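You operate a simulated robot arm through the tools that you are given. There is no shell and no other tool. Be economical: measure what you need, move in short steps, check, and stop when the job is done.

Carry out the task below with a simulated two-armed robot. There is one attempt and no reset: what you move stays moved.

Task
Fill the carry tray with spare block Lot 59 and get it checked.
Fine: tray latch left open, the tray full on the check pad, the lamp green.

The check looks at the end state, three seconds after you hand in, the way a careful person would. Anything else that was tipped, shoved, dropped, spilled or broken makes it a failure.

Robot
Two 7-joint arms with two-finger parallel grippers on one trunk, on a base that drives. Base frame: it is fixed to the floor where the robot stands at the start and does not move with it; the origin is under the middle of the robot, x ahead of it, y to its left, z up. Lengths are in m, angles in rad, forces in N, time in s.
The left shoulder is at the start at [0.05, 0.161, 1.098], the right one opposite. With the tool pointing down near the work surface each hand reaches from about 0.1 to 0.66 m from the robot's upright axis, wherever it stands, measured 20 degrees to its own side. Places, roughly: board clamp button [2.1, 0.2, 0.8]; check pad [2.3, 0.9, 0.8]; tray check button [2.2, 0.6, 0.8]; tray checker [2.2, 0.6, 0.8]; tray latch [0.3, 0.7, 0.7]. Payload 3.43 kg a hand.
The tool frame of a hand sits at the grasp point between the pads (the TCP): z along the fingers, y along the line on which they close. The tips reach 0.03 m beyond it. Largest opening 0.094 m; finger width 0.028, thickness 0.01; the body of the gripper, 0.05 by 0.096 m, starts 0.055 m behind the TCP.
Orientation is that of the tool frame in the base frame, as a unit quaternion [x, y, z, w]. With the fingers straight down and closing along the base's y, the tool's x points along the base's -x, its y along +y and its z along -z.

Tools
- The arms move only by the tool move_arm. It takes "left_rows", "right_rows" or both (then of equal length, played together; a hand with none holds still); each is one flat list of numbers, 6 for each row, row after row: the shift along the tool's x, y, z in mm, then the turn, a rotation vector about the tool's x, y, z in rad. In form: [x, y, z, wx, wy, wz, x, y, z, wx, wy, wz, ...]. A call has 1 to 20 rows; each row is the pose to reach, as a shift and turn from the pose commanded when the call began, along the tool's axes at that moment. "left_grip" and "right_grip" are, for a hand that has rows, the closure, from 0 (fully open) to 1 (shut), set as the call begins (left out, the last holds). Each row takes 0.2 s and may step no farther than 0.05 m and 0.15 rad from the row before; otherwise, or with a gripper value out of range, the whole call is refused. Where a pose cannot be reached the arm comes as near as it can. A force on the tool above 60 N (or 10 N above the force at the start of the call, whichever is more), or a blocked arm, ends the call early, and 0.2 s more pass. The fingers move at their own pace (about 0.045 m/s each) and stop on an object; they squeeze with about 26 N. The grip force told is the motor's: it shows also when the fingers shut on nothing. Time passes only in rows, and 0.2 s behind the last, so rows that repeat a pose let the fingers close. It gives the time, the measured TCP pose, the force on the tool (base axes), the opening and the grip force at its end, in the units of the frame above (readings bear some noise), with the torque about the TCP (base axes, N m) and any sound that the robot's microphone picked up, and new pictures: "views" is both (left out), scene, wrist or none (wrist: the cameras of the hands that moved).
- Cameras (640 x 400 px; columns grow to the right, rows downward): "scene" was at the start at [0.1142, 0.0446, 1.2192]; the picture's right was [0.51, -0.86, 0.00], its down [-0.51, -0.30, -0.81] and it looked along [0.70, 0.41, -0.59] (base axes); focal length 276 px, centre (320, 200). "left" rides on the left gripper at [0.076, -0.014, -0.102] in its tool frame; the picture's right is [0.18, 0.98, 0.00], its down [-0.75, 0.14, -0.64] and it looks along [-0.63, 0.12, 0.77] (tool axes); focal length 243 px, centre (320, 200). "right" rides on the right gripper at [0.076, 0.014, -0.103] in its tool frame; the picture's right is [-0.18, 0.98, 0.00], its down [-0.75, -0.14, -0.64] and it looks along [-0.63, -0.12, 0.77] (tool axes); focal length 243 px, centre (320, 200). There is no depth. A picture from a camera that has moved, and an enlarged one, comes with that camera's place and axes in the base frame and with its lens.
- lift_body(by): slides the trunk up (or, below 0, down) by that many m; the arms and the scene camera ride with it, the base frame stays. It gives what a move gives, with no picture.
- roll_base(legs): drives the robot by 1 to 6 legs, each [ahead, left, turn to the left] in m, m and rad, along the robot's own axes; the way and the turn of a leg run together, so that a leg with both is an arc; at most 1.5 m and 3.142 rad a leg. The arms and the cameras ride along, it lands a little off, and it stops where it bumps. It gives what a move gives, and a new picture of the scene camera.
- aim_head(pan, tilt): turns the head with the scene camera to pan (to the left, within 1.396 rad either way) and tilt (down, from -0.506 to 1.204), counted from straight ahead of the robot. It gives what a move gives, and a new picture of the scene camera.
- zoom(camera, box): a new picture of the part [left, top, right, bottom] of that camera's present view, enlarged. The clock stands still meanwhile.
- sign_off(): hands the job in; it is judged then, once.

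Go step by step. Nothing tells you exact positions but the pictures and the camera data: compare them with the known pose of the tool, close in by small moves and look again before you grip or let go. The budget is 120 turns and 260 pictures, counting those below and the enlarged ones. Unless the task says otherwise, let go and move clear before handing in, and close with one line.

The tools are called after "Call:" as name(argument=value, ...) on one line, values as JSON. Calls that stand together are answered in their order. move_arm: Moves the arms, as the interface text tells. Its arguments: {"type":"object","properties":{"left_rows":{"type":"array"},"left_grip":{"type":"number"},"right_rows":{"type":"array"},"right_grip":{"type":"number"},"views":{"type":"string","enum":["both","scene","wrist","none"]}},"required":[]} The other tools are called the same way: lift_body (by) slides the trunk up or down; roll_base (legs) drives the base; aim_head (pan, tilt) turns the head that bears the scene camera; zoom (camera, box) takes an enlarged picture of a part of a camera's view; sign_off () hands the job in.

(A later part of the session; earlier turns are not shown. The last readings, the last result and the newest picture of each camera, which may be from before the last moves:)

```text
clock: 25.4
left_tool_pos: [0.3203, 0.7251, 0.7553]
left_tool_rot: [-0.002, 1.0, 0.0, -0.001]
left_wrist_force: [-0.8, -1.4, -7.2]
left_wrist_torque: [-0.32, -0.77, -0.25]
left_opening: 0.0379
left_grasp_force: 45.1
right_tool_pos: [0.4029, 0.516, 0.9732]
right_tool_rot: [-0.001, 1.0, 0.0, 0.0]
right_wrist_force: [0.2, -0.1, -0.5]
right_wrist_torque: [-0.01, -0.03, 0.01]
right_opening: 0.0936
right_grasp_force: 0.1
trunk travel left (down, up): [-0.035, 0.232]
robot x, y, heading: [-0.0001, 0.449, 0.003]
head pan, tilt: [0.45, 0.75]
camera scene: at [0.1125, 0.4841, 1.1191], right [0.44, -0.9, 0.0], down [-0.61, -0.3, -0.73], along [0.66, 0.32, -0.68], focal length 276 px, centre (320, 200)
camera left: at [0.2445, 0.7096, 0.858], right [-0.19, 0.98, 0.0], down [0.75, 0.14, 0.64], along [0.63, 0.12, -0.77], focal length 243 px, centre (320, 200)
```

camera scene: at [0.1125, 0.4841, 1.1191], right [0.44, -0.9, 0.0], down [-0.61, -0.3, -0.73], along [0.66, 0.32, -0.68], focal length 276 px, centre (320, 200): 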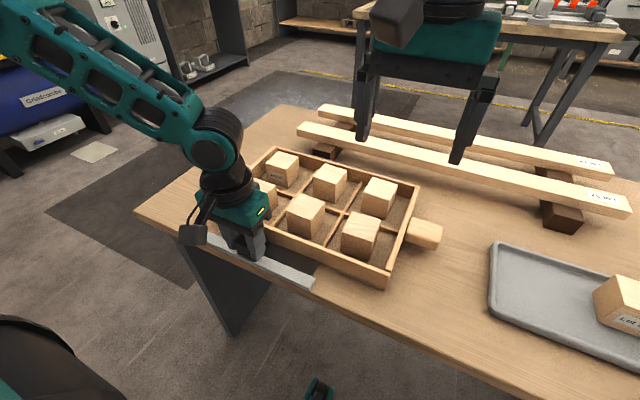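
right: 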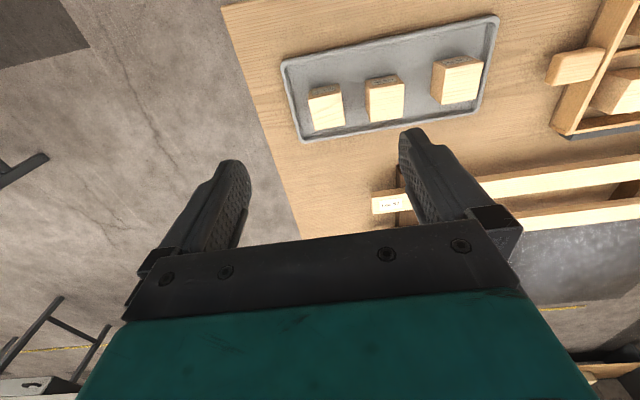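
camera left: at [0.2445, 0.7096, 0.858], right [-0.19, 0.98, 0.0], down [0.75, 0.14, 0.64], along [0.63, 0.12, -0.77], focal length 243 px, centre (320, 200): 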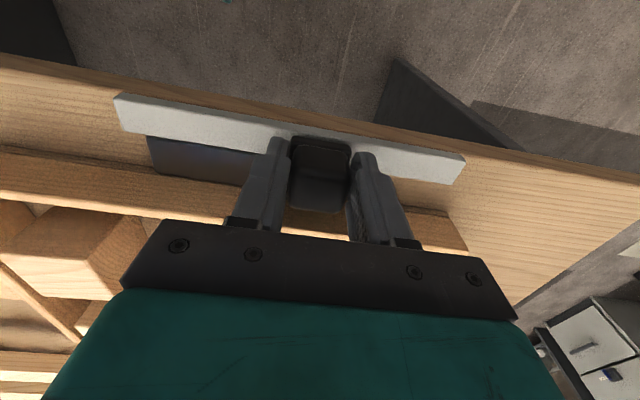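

The slider moves freely and the tray stays put. I'll continue toward the end stop.

Call:
move_arm(left_rows=[0, 10, 0, 0, 0, 0, 0, 20, 0, 0, 0, 0, 0, 30, 0, 0, 0, 0, 0, 40, 0, 0, 0, 0, 0, 48, 0, 0, 0, 0], views="wrist")

Call:
zoom(camera="scene", box=[170, 190, 330, 290])

```text
clock: 26.6
left_tool_pos: [0.3201, 0.7738, 0.7559]
left_tool_rot: [-0.002, 1.0, 0.001, 0.001]
left_wrist_force: [5.9, 1.9, 2.3]
left_wrist_torque: [-0.29, 0.77, 0.08]
left_opening: 0.0381
left_grasp_force: 44.9
right_tool_pos: [0.4042, 0.5158, 0.9729]
right_tool_rot: [-0.001, 1.0, 0.0, 0.0]
right_wrist_force: [0.7, 0.4, 1.1]
right_wrist_torque: [0.02, -0.01, -0.02]
right_opening: 0.0941
right_grasp_force: 0.1
trunk travel left (down, up): [-0.035, 0.232]
robot x, y, heading: [0.0015, 0.4453, 0.005]
head pan, tilt: [0.45, 0.75]
camera left: at [0.2443, 0.7578, 0.8578], right [-0.19, 0.98, 0.0], down [0.75, 0.14, 0.64], along [0.63, 0.12, -0.77], focal length 243 px, centre (320, 200)
```

left: 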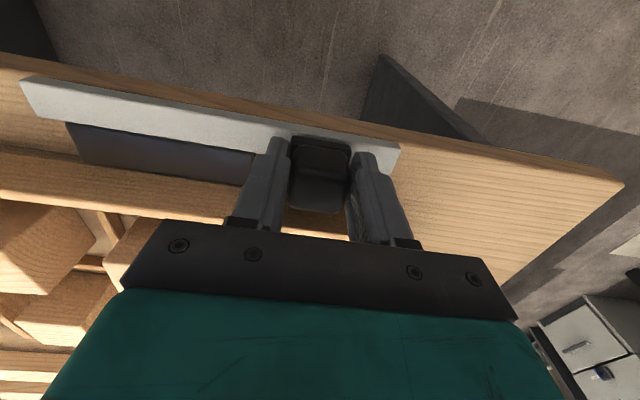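

```text
4.00 times, centred on (250, 240) of scene
camera zoom: at [0.1127, 0.4839, 1.1192], right [0.44, -0.9, 0.0], down [-0.61, -0.3, -0.73], along [0.66, 0.32, -0.68], focal length 1106 px, centre (600, 40)
```

zoom: 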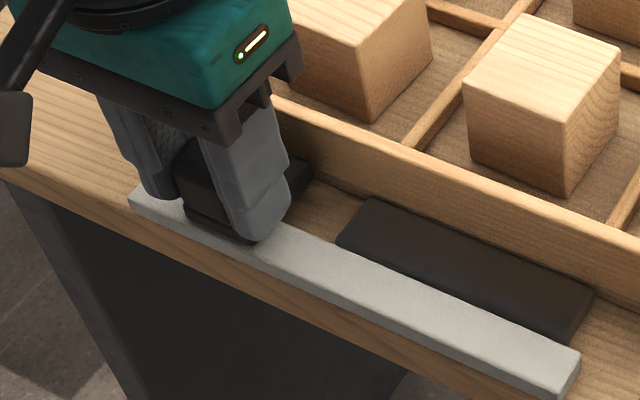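

The slider is now clear of the black tongue plate. I'll nudge it to its end stop.

Call:
move_arm(left_rows=[0, 6, 0, 0, 0, 0, 0, 12, 0, 0, 0, 0, 0, 18, 0, 0, 0, 0], views="none")

```text
clock: 27.4
left_tool_pos: [0.3199, 0.7792, 0.7562]
left_tool_rot: [0.002, 1.0, -0.015, 0.005]
left_wrist_force: [4.0, -10.7, -5.8]
left_wrist_torque: [-0.36, -0.25, -0.01]
left_opening: 0.0381
left_grasp_force: 45.6
right_tool_pos: [0.4036, 0.5121, 0.9719]
right_tool_rot: [0.0, 1.0, 0.0, 0.0]
right_wrist_force: [-0.1, 0.2, -0.1]
right_wrist_torque: [0.0, -0.01, 0.03]
right_opening: 0.0939
right_grasp_force: 0.1
trunk travel left (down, up): [-0.035, 0.232]
robot x, y, heading: [-0.0028, 0.4438, 0.002]
head pan, tilt: [0.45, 0.75]
stopped in row 3 (left hand): the force on the tool passed its limit (the readings are from after the stop); the commanded pose is now the measured one
```

It hit the end stop at y of about 0.78. I'll release the knob, rise, and check that it stays open.

Call:
move_arm(left_rows=[0, 0, 0, 0, 0, 0, 0, 0, 0, 0, 0, 0, 0, 0, 0, 0, 0, 0], left_grip=0.2, views="none")

Call:
move_arm(left_rows=[0, 0, -40, 0, 0, 0, 0, 0, -80, 0, 0, 0, 0, 0, -120, 0, 0, 0, 0, 0, -150, 0, 0, 0, 0, 0, -150, 0, 0, 0], left_grip=0, views="both")

Call:
zoom(camera="scene", box=[180, 140, 450, 305])

```text
clock: 28.2
left_tool_pos: [0.3186, 0.7809, 0.7559]
left_tool_rot: [0.002, 1.0, -0.012, 0.002]
left_wrist_force: [-0.5, 0.4, 0.5]
left_wrist_torque: [0.0, 0.02, -0.01]
left_opening: 0.0753
left_grasp_force: 0.0
right_tool_pos: [0.4032, 0.5129, 0.9727]
right_tool_rot: [0.0, 1.0, 0.0, -0.001]
right_wrist_force: [-0.4, 0.8, 0.9]
right_wrist_torque: [0.03, 0.0, 0.02]
right_opening: 0.0939
right_grasp_force: 0.1
trunk travel left (down, up): [-0.035, 0.232]
robot x, y, heading: [-0.0019, 0.4467, 0.0]
head pan, tilt: [0.45, 0.75]
```

```text
clock: 29.4
left_tool_pos: [0.3173, 0.7863, 0.9056]
left_tool_rot: [0.002, 1.0, -0.013, 0.003]
left_wrist_force: [-0.3, -0.3, -0.3]
left_wrist_torque: [-0.01, -0.01, 0.0]
left_opening: 0.0939
left_grasp_force: 0.1
right_tool_pos: [0.4042, 0.5133, 0.9724]
right_tool_rot: [-0.001, 1.0, 0.0, -0.001]
right_wrist_force: [0.5, 0.2, 0.2]
right_wrist_torque: [0.0, 0.01, 0.0]
right_opening: 0.0936
right_grasp_force: 0.0
trunk travel left (down, up): [-0.035, 0.232]
robot x, y, heading: [-0.0012, 0.4448, -0.001]
head pan, tilt: [0.45, 0.75]
camera scene: at [0.1125, 0.4826, 1.1191], right [0.44, -0.9, 0.0], down [-0.61, -0.3, -0.73], along [0.66, 0.32, -0.68], focal length 276 px, centre (320, 200)
camera left: at [0.2414, 0.7727, 1.0083], right [-0.18, 0.98, -0.03], down [0.75, 0.15, 0.64], along [0.64, 0.1, -0.77], focal length 243 px, centre (320, 200)
```

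scene: 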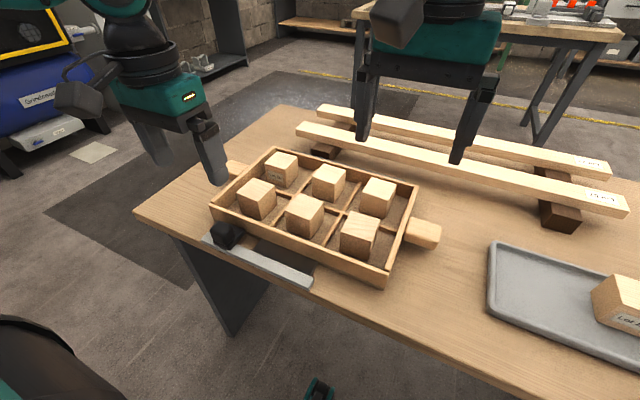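
left: 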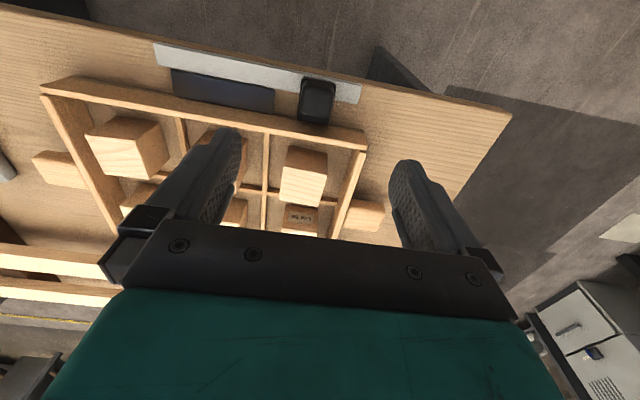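

```text
2.37 times, centred on (315, 222) of scene
camera zoom: at [0.1125, 0.4826, 1.1191], right [0.44, -0.9, 0.0], down [-0.61, -0.3, -0.73], along [0.66, 0.32, -0.68], focal length 655 px, centre (332, 147)
```

zoom: 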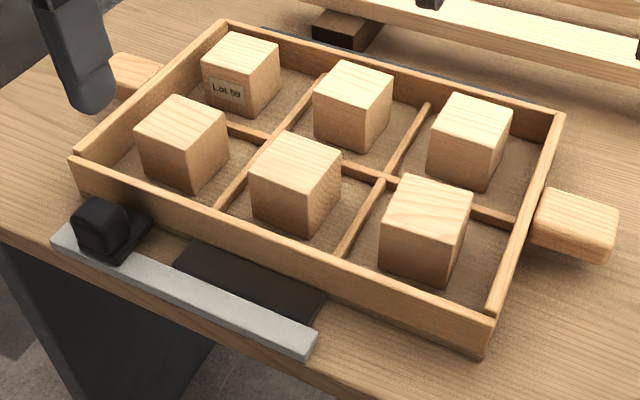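

The latch stays open. Next I'll centre the robot on the tray so the two hands are symmetric for a two-handed lift, and look around for the route.

Call:
roll_base(legs=[[0, 0.215, 0]])

Call:
aim_head(pan=-0.15, tilt=0.15)

Call:
aim_head(pan=1.1, tilt=0.4)

Call:
aim_head(pan=0.0, tilt=0.85)

```text
clock: 31.1
left_tool_pos: [0.3184, 0.9983, 0.9063]
left_tool_rot: [0.003, 1.0, -0.012, 0.003]
left_wrist_force: [-0.6, 0.2, 0.1]
left_wrist_torque: [-0.02, -0.01, 0.0]
left_opening: 0.0941
left_grasp_force: 0.0
right_tool_pos: [0.4042, 0.7256, 0.9722]
right_tool_rot: [-0.001, 1.0, 0.0, 0.001]
right_wrist_force: [-0.3, -0.2, 0.4]
right_wrist_torque: [0.01, -0.01, 0.02]
right_opening: 0.094
right_grasp_force: 0.1
trunk travel left (down, up): [-0.035, 0.232]
robot x, y, heading: [-0.0008, 0.6593, -0.002]
head pan, tilt: [0.45, 0.75]
camera scene: at [0.1124, 0.6961, 1.1191], right [0.44, -0.9, 0.0], down [-0.61, -0.3, -0.73], along [0.66, 0.32, -0.68], focal length 276 px, centre (320, 200)
```

scene: 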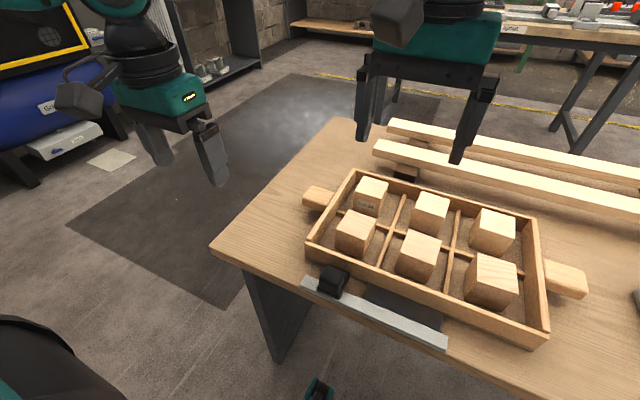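

```text
clock: 32.1
left_tool_pos: [0.318, 0.9975, 0.9058]
left_tool_rot: [0.003, 1.0, -0.013, 0.002]
left_wrist_force: [0.3, -0.8, 0.2]
left_wrist_torque: [-0.01, -0.02, 0.02]
left_opening: 0.0938
left_grasp_force: 0.2
right_tool_pos: [0.4045, 0.726, 0.9727]
right_tool_rot: [0.0, 1.0, 0.0, 0.0]
right_wrist_force: [-0.1, -1.2, 0.6]
right_wrist_torque: [0.01, 0.01, 0.0]
right_opening: 0.0941
right_grasp_force: 0.0
trunk travel left (down, up): [-0.035, 0.232]
robot x, y, heading: [-0.0022, 0.6623, 0.003]
head pan, tilt: [-0.15, 0.15]
camera scene: at [0.1295, 0.646, 1.1734], right [-0.15, -0.99, 0.0], down [-0.15, 0.02, -0.99], along [0.98, -0.15, -0.15], focal length 276 px, centre (320, 200)
```

scene: 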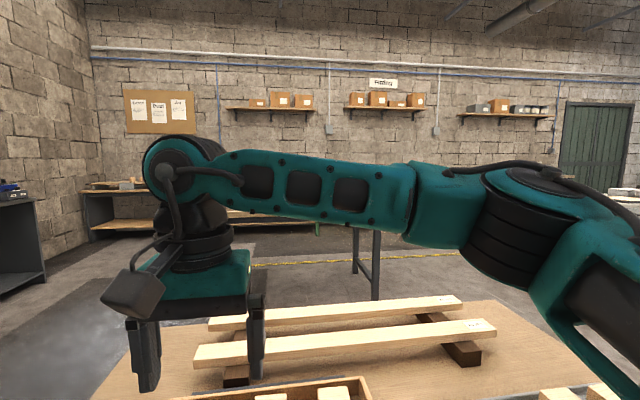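

```text
clock: 33.5
left_tool_pos: [0.3189, 0.9972, 0.9064]
left_tool_rot: [0.003, 1.0, -0.012, 0.003]
left_wrist_force: [0.7, -0.2, 0.8]
left_wrist_torque: [0.0, -0.01, 0.01]
left_opening: 0.094
left_grasp_force: 0.0
right_tool_pos: [0.4035, 0.7257, 0.9722]
right_tool_rot: [0.001, 1.0, 0.0, 0.0]
right_wrist_force: [-0.8, 0.0, 0.0]
right_wrist_torque: [0.04, -0.03, 0.02]
right_opening: 0.0942
right_grasp_force: 0.0
trunk travel left (down, up): [-0.035, 0.232]
robot x, y, heading: [-0.0012, 0.6593, 0.003]
head pan, tilt: [1.1, 0.4]
camera scene: at [0.0799, 0.7423, 1.1502], right [0.89, -0.45, 0.0], down [-0.18, -0.35, -0.92], along [0.42, 0.82, -0.39], focal length 276 px, centre (320, 200)
```

scene: 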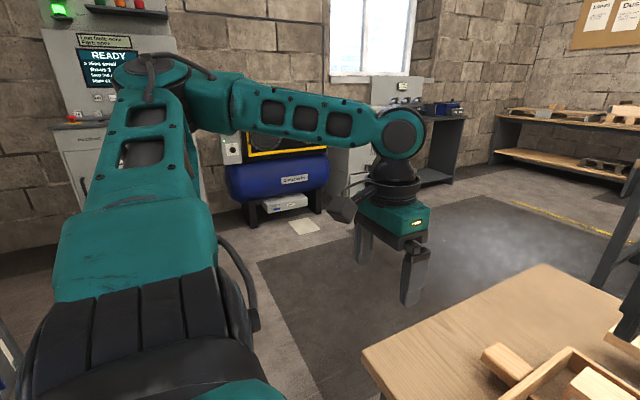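

```text
clock: 34.9
left_tool_pos: [0.3187, 0.9969, 0.9071]
left_tool_rot: [0.003, 1.0, -0.011, 0.003]
left_wrist_force: [0.7, -0.1, -0.5]
left_wrist_torque: [-0.02, 0.01, 0.01]
left_opening: 0.0941
left_grasp_force: 0.0
right_tool_pos: [0.4023, 0.7267, 0.9717]
right_tool_rot: [0.0, 1.0, 0.001, 0.001]
right_wrist_force: [0.0, -0.6, -0.6]
right_wrist_torque: [0.04, 0.0, -0.01]
right_opening: 0.0938
right_grasp_force: 0.0
trunk travel left (down, up): [-0.035, 0.232]
robot x, y, heading: [0.0011, 0.6568, 0.002]
head pan, tilt: [0.0, 0.85]
camera scene: at [0.1159, 0.6599, 1.1111], right [0.0, -1.0, 0.0], down [-0.75, 0.0, -0.66], along [0.66, 0.0, -0.75], focal length 276 px, centre (320, 200)
```

scene: 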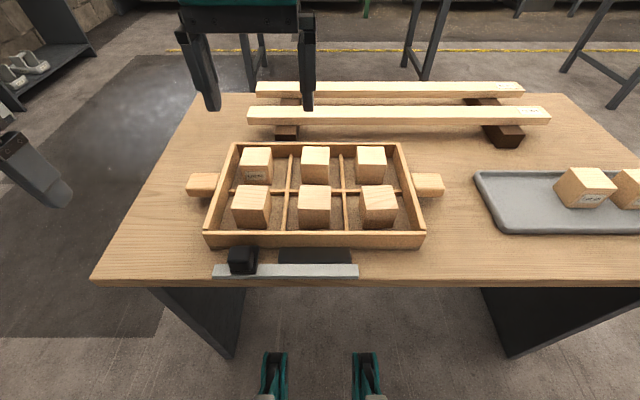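

The path on the left side of the table is open floor. I'll zoom on the handles for precise positions.

Call:
zoom(camera="scene", box=[170, 150, 250, 200])

Call:
zoom(camera="scene", box=[380, 150, 460, 200])

```text
8.00 times, centred on (210, 175) of scene
camera zoom: at [0.1159, 0.6599, 1.1111], right [0.0, -1.0, 0.0], down [-0.75, 0.0, -0.66], along [0.66, 0.0, -0.75], focal length 2212 px, centre (1200, 400)
```

zoom: 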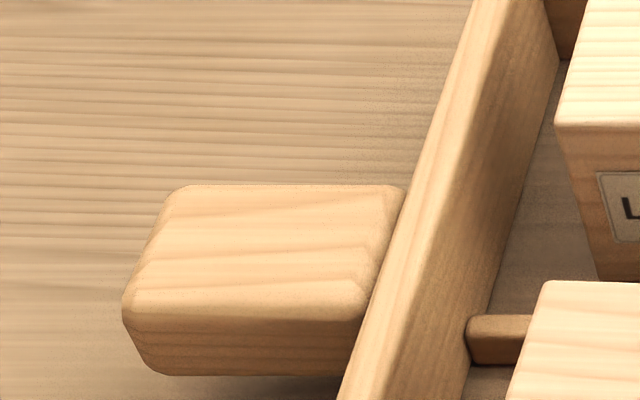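

```text
8.00 times, centred on (420, 175) of scene
camera zoom: at [0.1159, 0.6599, 1.1111], right [0.0, -1.0, 0.0], down [-0.75, 0.0, -0.66], along [0.66, 0.0, -0.75], focal length 2212 px, centre (-480, 400)
```

zoom: 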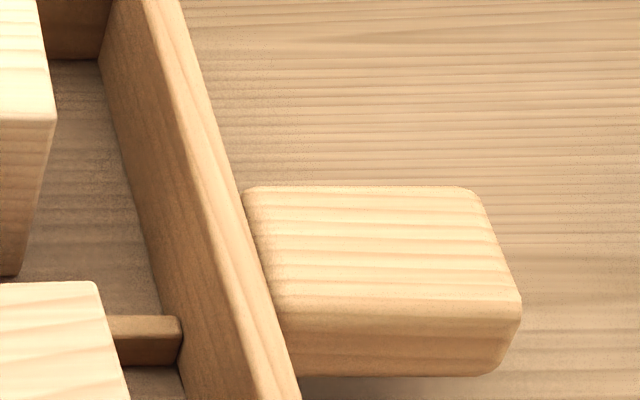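

Handles are centred at about (0.482, 0.877) and (0.482, 0.459), roughly 43 mm wide in x, with tops near z 0.748. I'll move both hands above them, yawed 90° to close along x.

Call:
move_arm(left_rows=[-13.6, -9.75, 3, 0, 0, 0.131, -27.2, -19.5, 6, 0, 0, 0.262, -40.8, -29.25, 9, 0, 0, 0.393, -54.4, -39, 12, 0, 0, 0.524, -68, -48.75, 15, 0, 0, 0.654, -81.6, -58.5, 18, 0, 0, 0.785, -95.2, -68.25, 21, 0, 0, 0.916, -108.8, -78, 24, 0, 0, 1.047, -122.4, -87.75, 27, 0, 0, 1.178, -136, -97.5, 30, 0, 0, 1.309, -149.6, -107.25, 33, 0, 0, 1.44, -163, -117, 37, 0, 0, 1.571, -163, -117, 37, 0, 0, 1.571], right_rows=[-6.7, -22.6, 8.3, 0, 0, -0.131, -13.3, -45.2, 16.6, 0, 0, -0.262, -20, -67.8, 25, 0, 0, -0.393, -26.7, -90.3, 33.3, 0, 0, -0.524, -33.3, -112.9, 41.6, 0, 0, -0.654, -40, -135.5, 50, 0, 0, -0.785, -46.7, -158, 58.3, 0, 0, -0.916, -53.3, -180.7, 66.6, 0, 0, -1.047, -60, -203.3, 75, 0, 0, -1.178, -66.7, -225.8, 83.3, 0, 0, -1.309, -73.3, -248.4, 91.6, 0, 0, -1.44, -80, -271, 100, 0, 0, -1.571, -80, -271, 100, 0, 0, -1.571], left_grip=0, right_grip=0, views="both")

```text
clock: 37.7
left_tool_pos: [0.4812, 0.8799, 0.8721]
left_tool_rot: [0.71, 0.704, -0.007, 0.01]
left_wrist_force: [-0.3, 0.3, -0.5]
left_wrist_torque: [-0.04, 0.01, 0.0]
left_opening: 0.0937
left_grasp_force: 0.1
right_tool_pos: [0.346, 0.5931, 0.8517]
right_tool_rot: [-0.671, 0.741, -0.031, 0.02]
right_wrist_force: [0.0, 1.0, -0.1]
right_wrist_torque: [0.01, 0.03, 0.02]
right_opening: 0.0942
right_grasp_force: 0.1
right hand out of reach, approached as far as the arm can: row 8, 9, 10, 11, 12, 13
trunk travel left (down, up): [-0.035, 0.232]
robot x, y, heading: [-0.0003, 0.6607, 0.001]
head pan, tilt: [0.0, 0.85]
camera scene: at [0.1163, 0.6602, 1.111], right [0.0, -1.0, 0.0], down [-0.75, 0.0, -0.66], along [0.66, 0.0, -0.75], focal length 276 px, centre (320, 200)
camera right: at [0.3166, 0.5198, 0.9535], right [-0.96, 0.28, -0.07], down [0.17, 0.75, 0.64], along [0.23, 0.6, -0.76], focal length 243 px, centre (320, 200)
camera left: at [0.4681, 0.9577, 0.9727], right [0.98, 0.18, 0.0], down [0.13, -0.74, 0.66], along [0.12, -0.65, -0.75], focal length 243 px, centre (320, 200)
```

scene: 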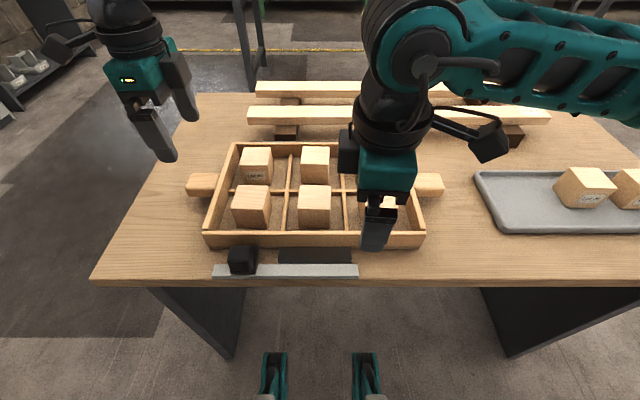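
right: 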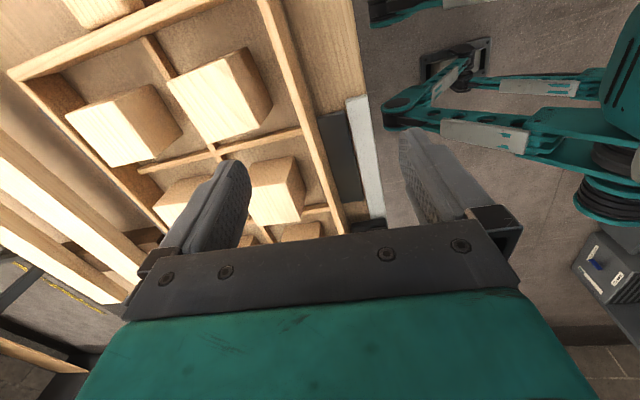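
left: 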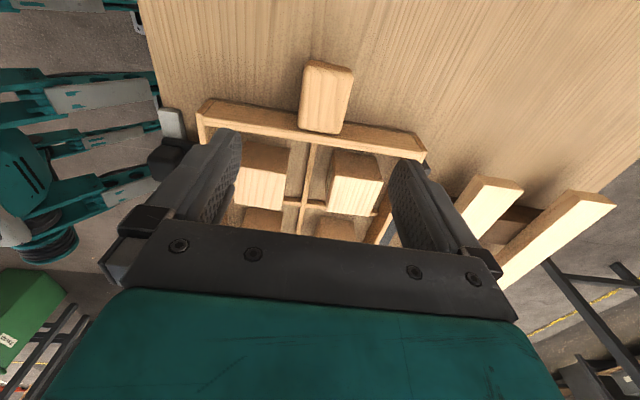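

The left hand is well placed. The right arm ran into a limit while yawing that way, so I'll unwind it, move over its side, and try the opposite yaw.

Call:
move_arm(right_rows=[0, 0, -40, 0, 0, 0.122, 15, -13, -80, 0, 0, 0.245, 30, -26, -100, 0, 0, 0.367, 45, -40, -100, 0, 0, 0.49, 60, -53, -100, 0, 0, 0.612, 75, -66, -100, 0, 0, 0.735, 90, -80, -100, 0, 0, 0.857, 105, -93, -100, 0, 0, 0.98, 118, -105, -100, 0, 0, 1.102, 132, -117, -100, 0, 0, 1.225, 132, -117, -100, 0, 0, 1.347, 132, -117, -100, 0, 0, 1.47, 132, -117, -100, 0, 0, 1.47], views="scene")

```text
clock: 40.5
left_tool_pos: [0.482, 0.8795, 0.8728]
left_tool_rot: [0.709, 0.705, -0.007, 0.011]
left_wrist_force: [-0.5, -0.3, 1.0]
left_wrist_torque: [-0.01, 0.01, -0.01]
left_opening: 0.0941
left_grasp_force: 0.0
right_tool_pos: [0.4407, 0.4513, 0.9624]
right_tool_rot: [0.001, 0.999, -0.01, 0.036]
right_wrist_force: [1.2, -0.4, -0.2]
right_wrist_torque: [-0.01, 0.01, 0.01]
right_opening: 0.0939
right_grasp_force: 0.2
trunk travel left (down, up): [-0.035, 0.232]
robot x, y, heading: [0.0, 0.659, -0.005]
head pan, tilt: [0.0, 0.85]
camera scene: at [0.1159, 0.6598, 1.1111], right [0.0, -1.0, 0.0], down [-0.75, 0.0, -0.66], along [0.66, 0.0, -0.75], focal length 276 px, centre (320, 200)
```

scene: 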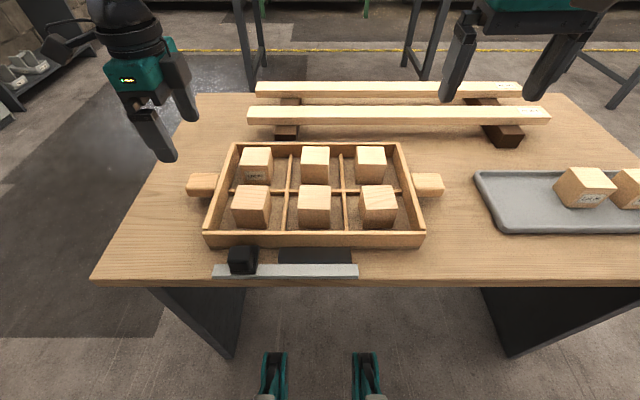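

Now I'll level the right hand over its handle, then yaw again in the direction that mirrors the left hand.

Call:
move_arm(right_rows=[-15, 2, 10, -0.02, 0.072, -0.002, -30, 4, 40, -0.02, 0.072, -0.002, -41, 5, 75, -0.02, 0.072, -0.002, -41, 5, 80, -0.02, 0.072, -0.002], views="none")

Call:
move_arm(right_rows=[0, 0, 0, 0, 0, -0.131, 0, 0, 0, 0, 0, -0.262, 0, 0, 0, 0, 0, -0.393, 0, 0, 0, 0, 0, -0.524, 0, 0, 0, 0, 0, -0.654, 0, 0, 0, 0, 0, -0.785, 0, 0, 0, 0, 0, -0.916, 0, 0, 0, 0, 0, -1.047, 0, 0, 0, 0, 0, -1.178, 0, 0, 0, 0, 0, -1.309, 0, 0, 0, 0, 0, -1.44, 0, 0, 0, 0, 0, -1.571, 0, 0, 0, 0, 0, -1.571], views="both")

```text
clock: 41.5
left_tool_pos: [0.4806, 0.8803, 0.8726]
left_tool_rot: [0.709, 0.705, -0.007, 0.011]
left_wrist_force: [-0.5, -0.7, -0.3]
left_wrist_torque: [0.02, -0.03, -0.02]
left_opening: 0.0941
left_grasp_force: 0.0
right_tool_pos: [0.4874, 0.4547, 0.885]
right_tool_rot: [-0.002, 1.0, 0.001, 0.0]
right_wrist_force: [0.4, 0.5, -0.4]
right_wrist_torque: [0.01, -0.01, 0.01]
right_opening: 0.094
right_grasp_force: 0.2
trunk travel left (down, up): [-0.035, 0.232]
robot x, y, heading: [0.0027, 0.6613, -0.001]
head pan, tilt: [0.0, 0.85]
```

```text
clock: 44.3
left_tool_pos: [0.4809, 0.881, 0.8732]
left_tool_rot: [0.709, 0.705, -0.006, 0.01]
left_wrist_force: [0.4, 0.8, -0.8]
left_wrist_torque: [-0.04, 0.0, -0.03]
left_opening: 0.094
left_grasp_force: 0.1
right_tool_pos: [0.2993, 0.5475, 0.9355]
right_tool_rot: [-0.705, 0.71, -0.001, 0.0]
right_wrist_force: [-0.3, -0.1, 0.2]
right_wrist_torque: [-0.02, 0.02, -0.02]
right_opening: 0.0937
right_grasp_force: 0.0
right hand out of reach, approached as far as the arm can: row 6, 7, 8, 9, 10, 11, 12, 13
trunk travel left (down, up): [-0.035, 0.232]
robot x, y, heading: [-0.0004, 0.6619, -0.0]
head pan, tilt: [0.0, 0.85]
camera scene: at [0.1154, 0.6602, 1.1112], right [0.0, -1.0, 0.0], down [-0.75, 0.0, -0.66], along [0.66, 0.0, -0.75], focal length 276 px, centre (320, 200)
camera right: at [0.284, 0.4697, 1.0385], right [-0.98, 0.19, 0.0], down [0.15, 0.75, 0.64], along [0.13, 0.63, -0.77], focal length 243 px, centre (320, 200)
```

scene: 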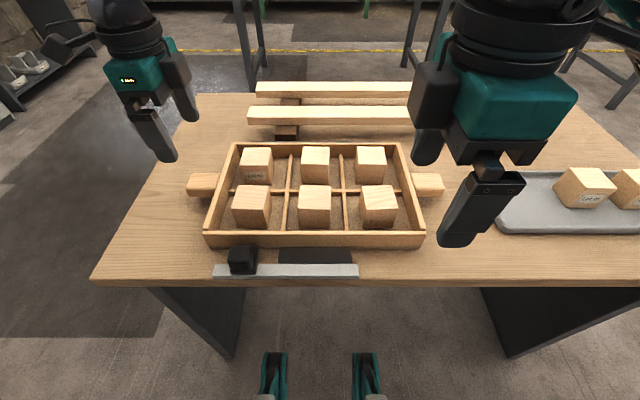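
right: 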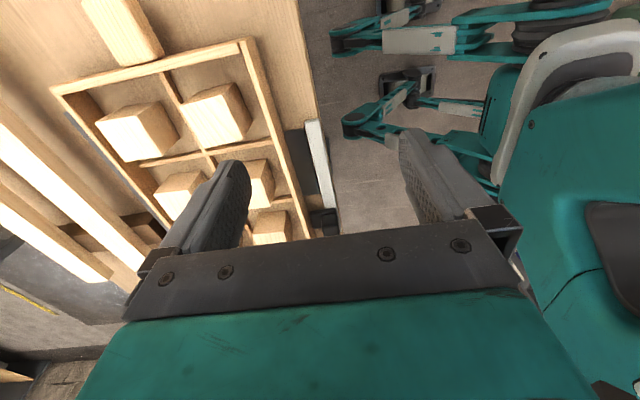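

The right wrist limit rules out that yaw. I'll swing it back and use the same yaw sense as the left hand, with its camera inward.

Call:
move_arm(right_rows=[8, -16, 0, 0, 0, 0.143, 16, -32, 0, 0, 0, 0.286, 25, -50, 0, 0, 0, 0.428, 33, -66, 0, 0, 0, 0.571, 42, -83, 0, 0, 0, 0.714, 50, -100, 0, 0, 0, 0.857, 58, -116, 0, 0, 0, 1.0, 66, -133, 0, 0, 0, 1.143, 75, -150, 0, 0, 0, 1.286, 83, -166, 20, 0, 0, 1.428, 91, -183, 40, 0, 0, 1.571, 91, -183, 50, 0, 0, 1.571], views="none")

Call:
move_arm(right_rows=[0, 0, 0, 0, 0, 0.131, 0, 0, 0, 0, 0, 0.262, 0, 0, 0, 0, 0, 0.393, 0, 0, 0, 0, 0, 0.524, 0, 0, 0, 0, 0, 0.654, 0, 0, 0, 0, 0, 0.785, 0, 0, 0, 0, 0, 0.916, 0, 0, 0, 0, 0, 1.047, 0, 0, 0, 0, 0, 1.178, 0, 0, 0, 0, 0, 1.309, 0, 0, 0, 0, 0, 1.44, 0, 0, 0, 0, 0, 1.571, 0, 0, 0, 0, 0, 1.571], views="both")

```text
clock: 46.9
left_tool_pos: [0.4814, 0.8789, 0.8731]
left_tool_rot: [0.709, 0.705, -0.007, 0.01]
left_wrist_force: [-0.1, -0.4, 0.8]
left_wrist_torque: [-0.01, 0.0, 0.0]
left_opening: 0.0942
left_grasp_force: 0.0
right_tool_pos: [0.4809, 0.4532, 0.8846]
right_tool_rot: [0.0, 1.0, 0.0, 0.0]
right_wrist_force: [-0.5, 0.1, -1.1]
right_wrist_torque: [0.0, 0.05, -0.02]
right_opening: 0.094
right_grasp_force: 0.1
trunk travel left (down, up): [-0.035, 0.232]
robot x, y, heading: [-0.001, 0.6624, -0.006]
head pan, tilt: [0.0, 0.85]
```

```text
clock: 49.7
left_tool_pos: [0.482, 0.8791, 0.8734]
left_tool_rot: [0.709, 0.705, -0.007, 0.01]
left_wrist_force: [0.2, -0.4, -0.4]
left_wrist_torque: [-0.01, 0.0, 0.0]
left_opening: 0.0941
left_grasp_force: 0.1
right_tool_pos: [0.4806, 0.4541, 0.8854]
right_tool_rot: [0.707, 0.708, 0.001, -0.001]
right_wrist_force: [-0.1, -0.3, 0.5]
right_wrist_torque: [0.0, 0.03, -0.01]
right_opening: 0.0939
right_grasp_force: 0.1
trunk travel left (down, up): [-0.035, 0.232]
robot x, y, heading: [0.0018, 0.6593, -0.002]
head pan, tilt: [0.0, 0.85]
camera scene: at [0.1159, 0.6598, 1.1111], right [0.0, -1.0, 0.0], down [-0.75, 0.0, -0.66], along [0.66, 0.0, -0.75], focal length 276 px, centre (320, 200)
camera right: at [0.4948, 0.5289, 0.9875], right [0.98, -0.18, 0.0], down [-0.14, -0.75, 0.64], along [-0.12, -0.63, -0.77], focal length 243 px, centre (320, 200)
```

scene: 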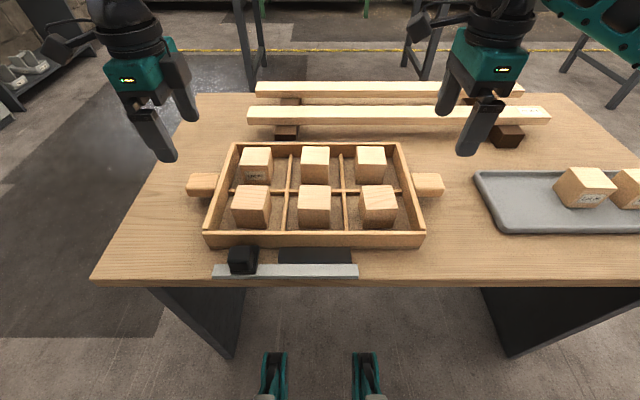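
right: 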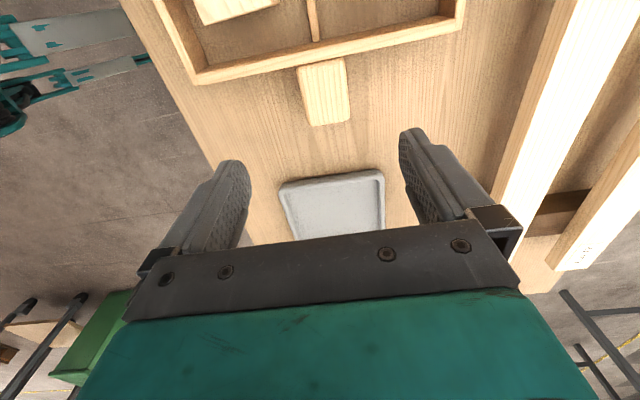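

Both hands are yawed and aligned over the handles. I'll descend part-way and look.

Call:
move_arm(left_rows=[1, 2, 30, 0.004, 0.024, -0.006, 1, 2, 60, 0.004, 0.024, -0.006, 1, 2, 83, 0.004, 0.024, -0.006, 1, 2, 83, 0.004, 0.024, -0.006], right_rows=[3, 3, 35, 0, 0, 0, 3, 3, 70, 0, 0, 0, 3, 3, 95, 0, 0, 0, 3, 3, 95, 0, 0, 0], views="both")

```text
clock: 50.7
left_tool_pos: [0.4844, 0.8786, 0.7889]
left_tool_rot: [0.707, 0.707, 0.0, 0.001]
left_wrist_force: [0.7, -0.1, 0.2]
left_wrist_torque: [0.02, -0.01, -0.01]
left_opening: 0.0939
left_grasp_force: 0.0
right_tool_pos: [0.4824, 0.4554, 0.7897]
right_tool_rot: [0.706, 0.708, 0.0, -0.002]
right_wrist_force: [-0.9, -0.5, -0.8]
right_wrist_torque: [0.03, 0.03, -0.07]
right_opening: 0.0941
right_grasp_force: 0.0
trunk travel left (down, up): [-0.035, 0.232]
robot x, y, heading: [-0.0051, 0.6597, -0.002]
head pan, tilt: [0.0, 0.85]
camera scene: at [0.116, 0.6598, 1.1111], right [0.0, -1.0, 0.0], down [-0.75, 0.0, -0.66], along [0.66, 0.0, -0.75], focal length 276 px, centre (320, 200)
camera right: at [0.4969, 0.5313, 0.892], right [0.98, -0.18, 0.0], down [-0.14, -0.75, 0.64], along [-0.12, -0.63, -0.77], focal length 243 px, centre (320, 200)
camera left: at [0.47, 0.9536, 0.8914], right [0.98, 0.18, 0.0], down [0.14, -0.75, 0.64], along [0.12, -0.63, -0.77], focal length 243 px, centre (320, 200)
```

scene: 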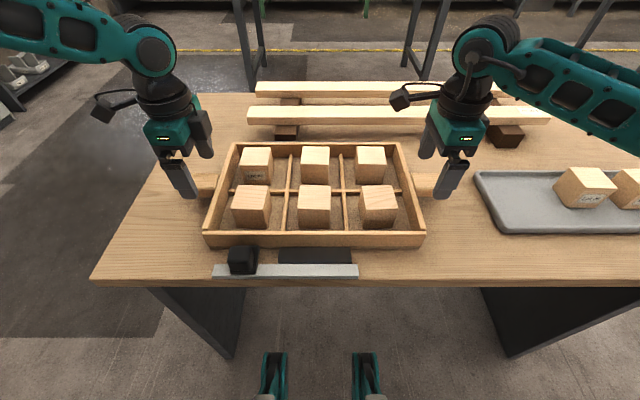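
right: 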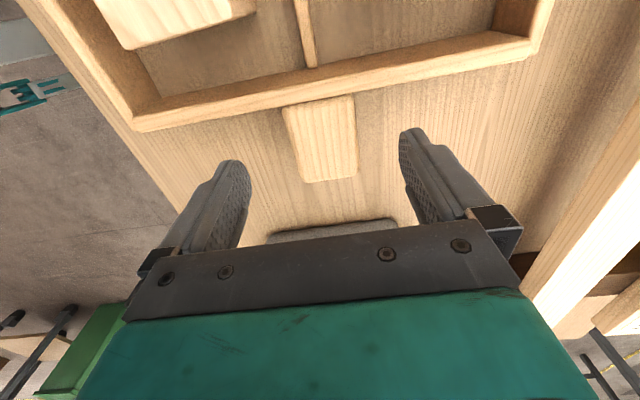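
left: 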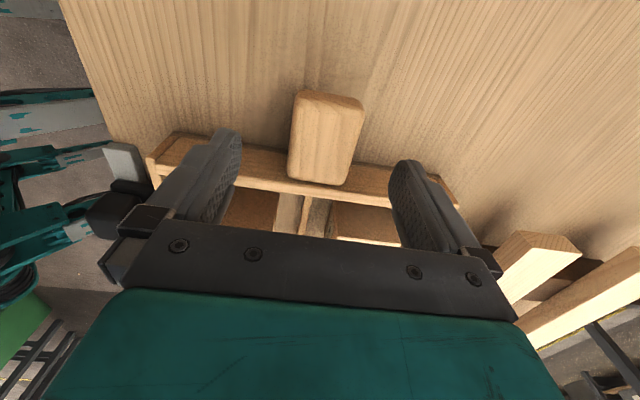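

Handle positions are confirmed at z of about 0.741, with both x values near 0.485. I'll descend to grip height.

Call:
move_arm(left_rows=[0, 1, 20, 0, 0, 0, 0, 1, 38, 0, 0, 0, 0, 1, 46, 0, 0, 0, 0, 1, 46, 0, 0, 0], right_rows=[2, 2, 20, 0, 0, 0, 2, 2, 38, 0, 0, 0, 2, 2, 47, 0, 0, 0, 2, 2, 47, 0, 0, 0], views="both")

```text
clock: 51.7
left_tool_pos: [0.4819, 0.8817, 0.7454]
left_tool_rot: [0.707, 0.708, 0.0, 0.002]
left_wrist_force: [-0.6, 0.0, -0.7]
left_wrist_torque: [0.05, 0.0, 0.02]
left_opening: 0.0943
left_grasp_force: 0.1
left hand out of reach, approached as far as the arm can: row 3, 4
right_tool_pos: [0.4852, 0.4594, 0.7425]
right_tool_rot: [0.705, 0.709, 0.0, -0.001]
right_wrist_force: [-0.4, -0.1, -0.4]
right_wrist_torque: [0.02, -0.04, -0.03]
right_opening: 0.0938
right_grasp_force: 0.1
trunk travel left (down, up): [-0.035, 0.232]
robot x, y, heading: [-0.0039, 0.6598, 0.006]
head pan, tilt: [0.0, 0.85]
camera scene: at [0.1159, 0.6598, 1.1111], right [0.0, -1.0, 0.0], down [-0.75, 0.0, -0.66], along [0.66, 0.0, -0.75], focal length 276 px, centre (320, 200)
camera right: at [0.4991, 0.534, 0.8455], right [0.98, -0.18, 0.0], down [-0.14, -0.75, 0.64], along [-0.12, -0.63, -0.77], focal length 243 px, centre (320, 200)
camera left: at [0.4676, 0.9563, 0.8477], right [0.98, 0.18, 0.0], down [0.14, -0.75, 0.64], along [0.12, -0.63, -0.77], focal length 243 px, centre (320, 200)
```

scene: 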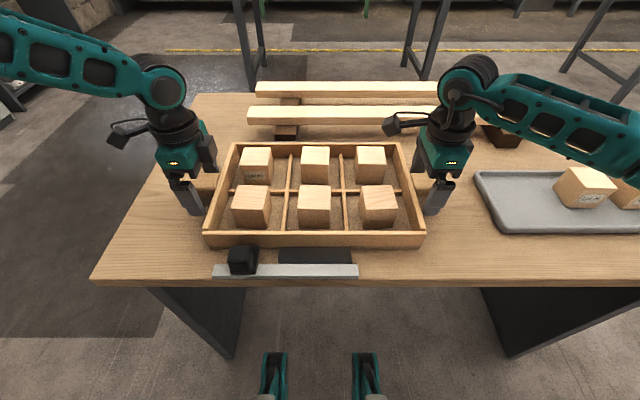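
right: 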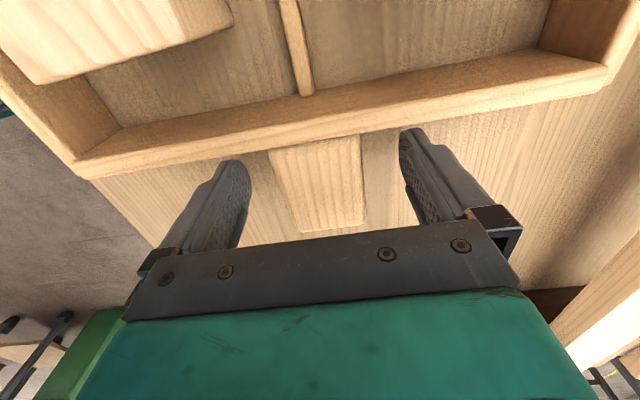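
left: 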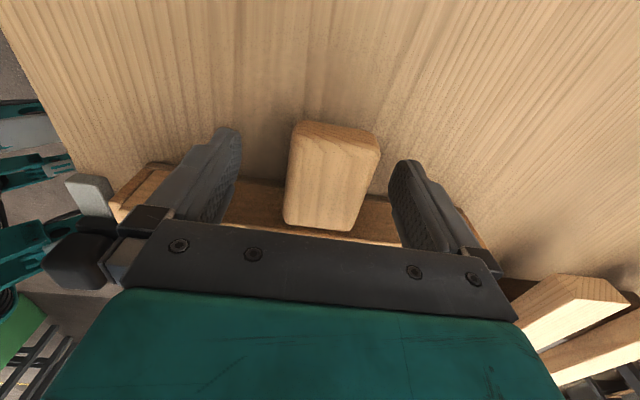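

Both handles are between the fingers. I'm closing both grippers.

Call:
move_arm(left_rows=[0, 2, 0, 0, 0, 0, 0, 2, 0, 0, 0, 0, 0, 2, 0, 0, 0, 0, 0, 2, 0, 0, 0, 0, 0, 2, 0, 0, 0, 0], right_rows=[0, 0, 0, 0, 0, 0, 0, 0, 0, 0, 0, 0, 0, 0, 0, 0, 0, 0, 0, 0, 0, 0, 0, 0, 0, 0, 0, 0, 0, 0], left_grip=0.9, right_grip=0.9, views="both")

```text
clock: 52.9
left_tool_pos: [0.4828, 0.8815, 0.7477]
left_tool_rot: [0.707, 0.707, 0.0, 0.002]
left_wrist_force: [3.1, -0.2, 0.6]
left_wrist_torque: [0.1, -0.06, 0.15]
left_opening: 0.0495
left_grasp_force: 25.9
right_tool_pos: [0.4865, 0.4598, 0.7433]
right_tool_rot: [0.706, 0.708, 0.0, -0.001]
right_wrist_force: [0.1, 0.1, 0.4]
right_wrist_torque: [-0.13, -0.02, 0.11]
right_opening: 0.0491
right_grasp_force: 26.5
trunk travel left (down, up): [-0.035, 0.232]
robot x, y, heading: [-0.0026, 0.6605, -0.003]
head pan, tilt: [0.0, 0.85]
camera scene: at [0.1161, 0.6598, 1.1111], right [0.0, -1.0, 0.0], down [-0.75, 0.0, -0.66], along [0.66, 0.0, -0.75], focal length 276 px, centre (320, 200)
camera right: at [0.4992, 0.534, 0.8457], right [0.98, -0.18, 0.0], down [-0.14, -0.75, 0.64], along [-0.12, -0.63, -0.77], focal length 243 px, centre (320, 200)
camera left: at [0.4692, 0.9568, 0.8488], right [0.98, 0.18, 0.0], down [0.14, -0.75, 0.64], along [0.12, -0.63, -0.77], focal length 243 px, centre (320, 200)
```

scene: 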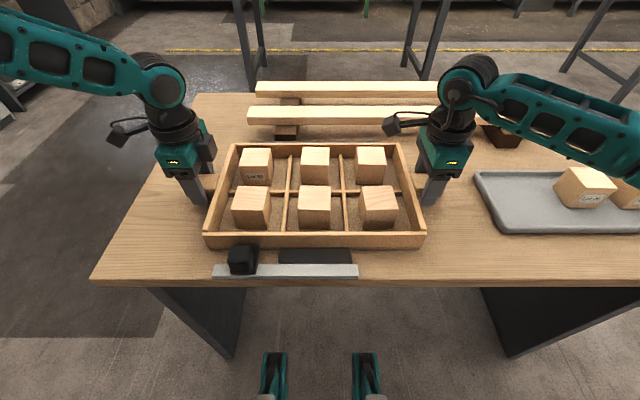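
right: 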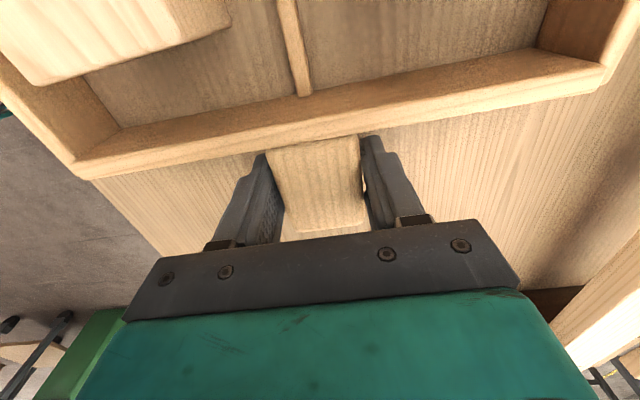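
left: 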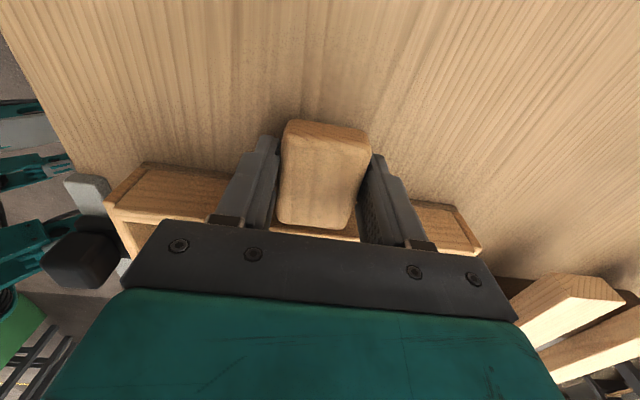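

Both grips are firm. I'll lift 15 mm in sync as a test.

Call:
move_arm(left_rows=[0, 0, -3, 0, 0, 0, 0, 0, -8, 0, 0, 0, 0, 0, -15, 0, 0, 0, 0, 0, -15, 0, 0, 0], right_rows=[0, 0, -3, 0, 0, 0, 0, 0, -8, 0, 0, 0, 0, 0, -15, 0, 0, 0, 0, 0, -15, 0, 0, 0], views="scene")

```text
clock: 53.9
left_tool_pos: [0.4831, 0.881, 0.7599]
left_tool_rot: [0.707, 0.707, 0.0, -0.001]
left_wrist_force: [1.6, 2.9, -3.2]
left_wrist_torque: [-0.02, -0.03, 0.28]
left_opening: 0.0492
left_grasp_force: 26.3
right_tool_pos: [0.485, 0.459, 0.7574]
right_tool_rot: [0.706, 0.708, -0.001, -0.001]
right_wrist_force: [-1.4, -3.1, -5.6]
right_wrist_torque: [-0.41, 0.01, 0.13]
right_opening: 0.0494
right_grasp_force: 25.9
trunk travel left (down, up): [-0.035, 0.232]
robot x, y, heading: [-0.0013, 0.6585, 0.001]
head pan, tilt: [0.0, 0.85]
camera scene: at [0.1165, 0.6598, 1.111], right [0.0, -1.0, 0.0], down [-0.75, 0.0, -0.66], along [0.66, 0.0, -0.75], focal length 276 px, centre (320, 200)
```

scene: 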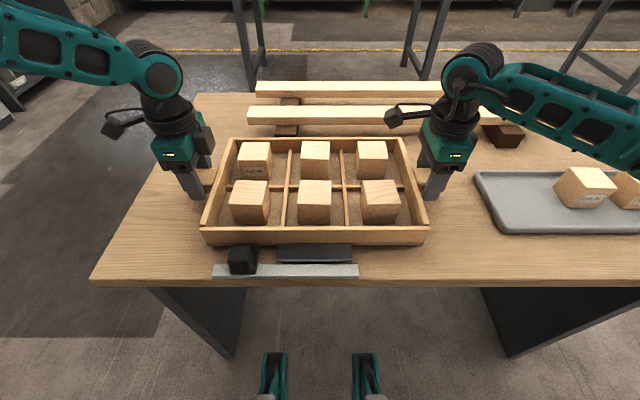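

The tray lifts cleanly at about 5 N per hand, and the black tongue comes with it. I'll raise everything with the trunk, then drive left clear of the table.

Call:
lift_body(by=0.17)

Call:
roll_base(legs=[[0, 1.0, 0]])

Call:
aim_head(pan=-0.25, tilt=0.35)

```text
clock: 55.8
left_tool_pos: [0.4861, 0.8809, 0.9314]
left_tool_rot: [0.707, 0.707, -0.001, 0.0]
left_wrist_force: [0.6, 7.5, -4.3]
left_wrist_torque: [-0.04, -0.01, 0.13]
left_opening: 0.0491
left_grasp_force: 25.9
right_tool_pos: [0.4857, 0.4592, 0.9274]
right_tool_rot: [0.706, 0.708, -0.001, 0.0]
right_wrist_force: [-0.9, -7.4, -5.0]
right_wrist_torque: [-0.13, -0.01, 0.16]
right_opening: 0.0494
right_grasp_force: 26.5
trunk travel left (down, up): [-0.205, 0.062]
robot x, y, heading: [-0.004, 0.6583, 0.005]
head pan, tilt: [0.0, 0.85]
```

```text
clock: 61.0
left_tool_pos: [0.4809, 1.8844, 0.9313]
left_tool_rot: [0.706, 0.708, 0.0, 0.001]
left_wrist_force: [0.3, 12.2, -4.9]
left_wrist_torque: [0.11, -0.02, 0.19]
left_opening: 0.0493
left_grasp_force: 25.8
right_tool_pos: [0.485, 1.4639, 0.9269]
right_tool_rot: [0.705, 0.709, -0.001, 0.0]
right_wrist_force: [-0.7, -12.7, -4.0]
right_wrist_torque: [0.07, -0.05, 0.12]
right_opening: 0.0492
right_grasp_force: 25.6
trunk travel left (down, up): [-0.205, 0.062]
robot x, y, heading: [-0.0025, 1.6589, 0.003]
head pan, tilt: [0.0, 0.85]
camera scene: at [0.1154, 1.6627, 1.281], right [0.0, -1.0, 0.0], down [-0.75, 0.0, -0.66], along [0.66, 0.0, -0.75], focal length 276 px, centre (320, 200)
```

scene: 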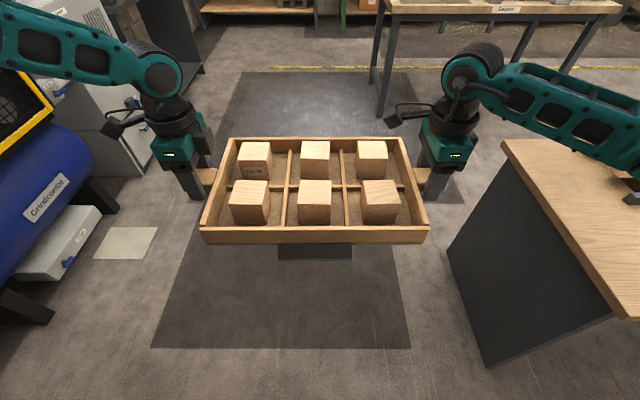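

```text
clock: 61.9
left_tool_pos: [0.4819, 1.8845, 0.9295]
left_tool_rot: [0.705, 0.709, 0.0, 0.0]
left_wrist_force: [0.3, -0.4, -4.1]
left_wrist_torque: [0.0, -0.02, 0.18]
left_opening: 0.0491
left_grasp_force: 25.5
right_tool_pos: [0.4842, 1.4628, 0.9269]
right_tool_rot: [0.705, 0.709, -0.001, 0.0]
right_wrist_force: [-0.2, -0.1, -4.4]
right_wrist_torque: [-0.03, 0.02, -0.03]
right_opening: 0.0494
right_grasp_force: 25.9
trunk travel left (down, up): [-0.205, 0.062]
robot x, y, heading: [-0.0022, 1.665, -0.004]
head pan, tilt: [-0.25, 0.351]
camera scene: at [0.1275, 1.6396, 1.3246], right [-0.24, -0.97, 0.0], down [-0.33, 0.08, -0.94], along [0.91, -0.23, -0.34], focal length 276 px, centre (320, 200)
```

scene: 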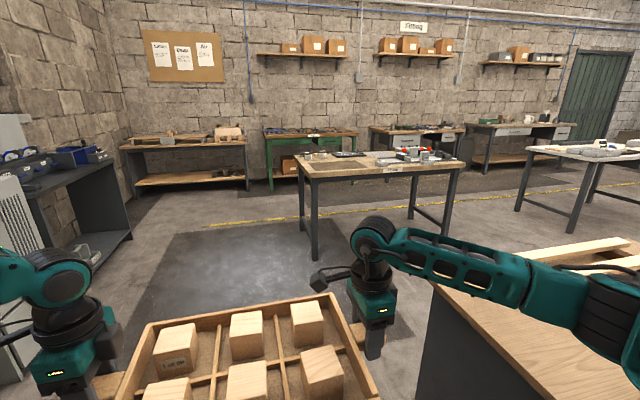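

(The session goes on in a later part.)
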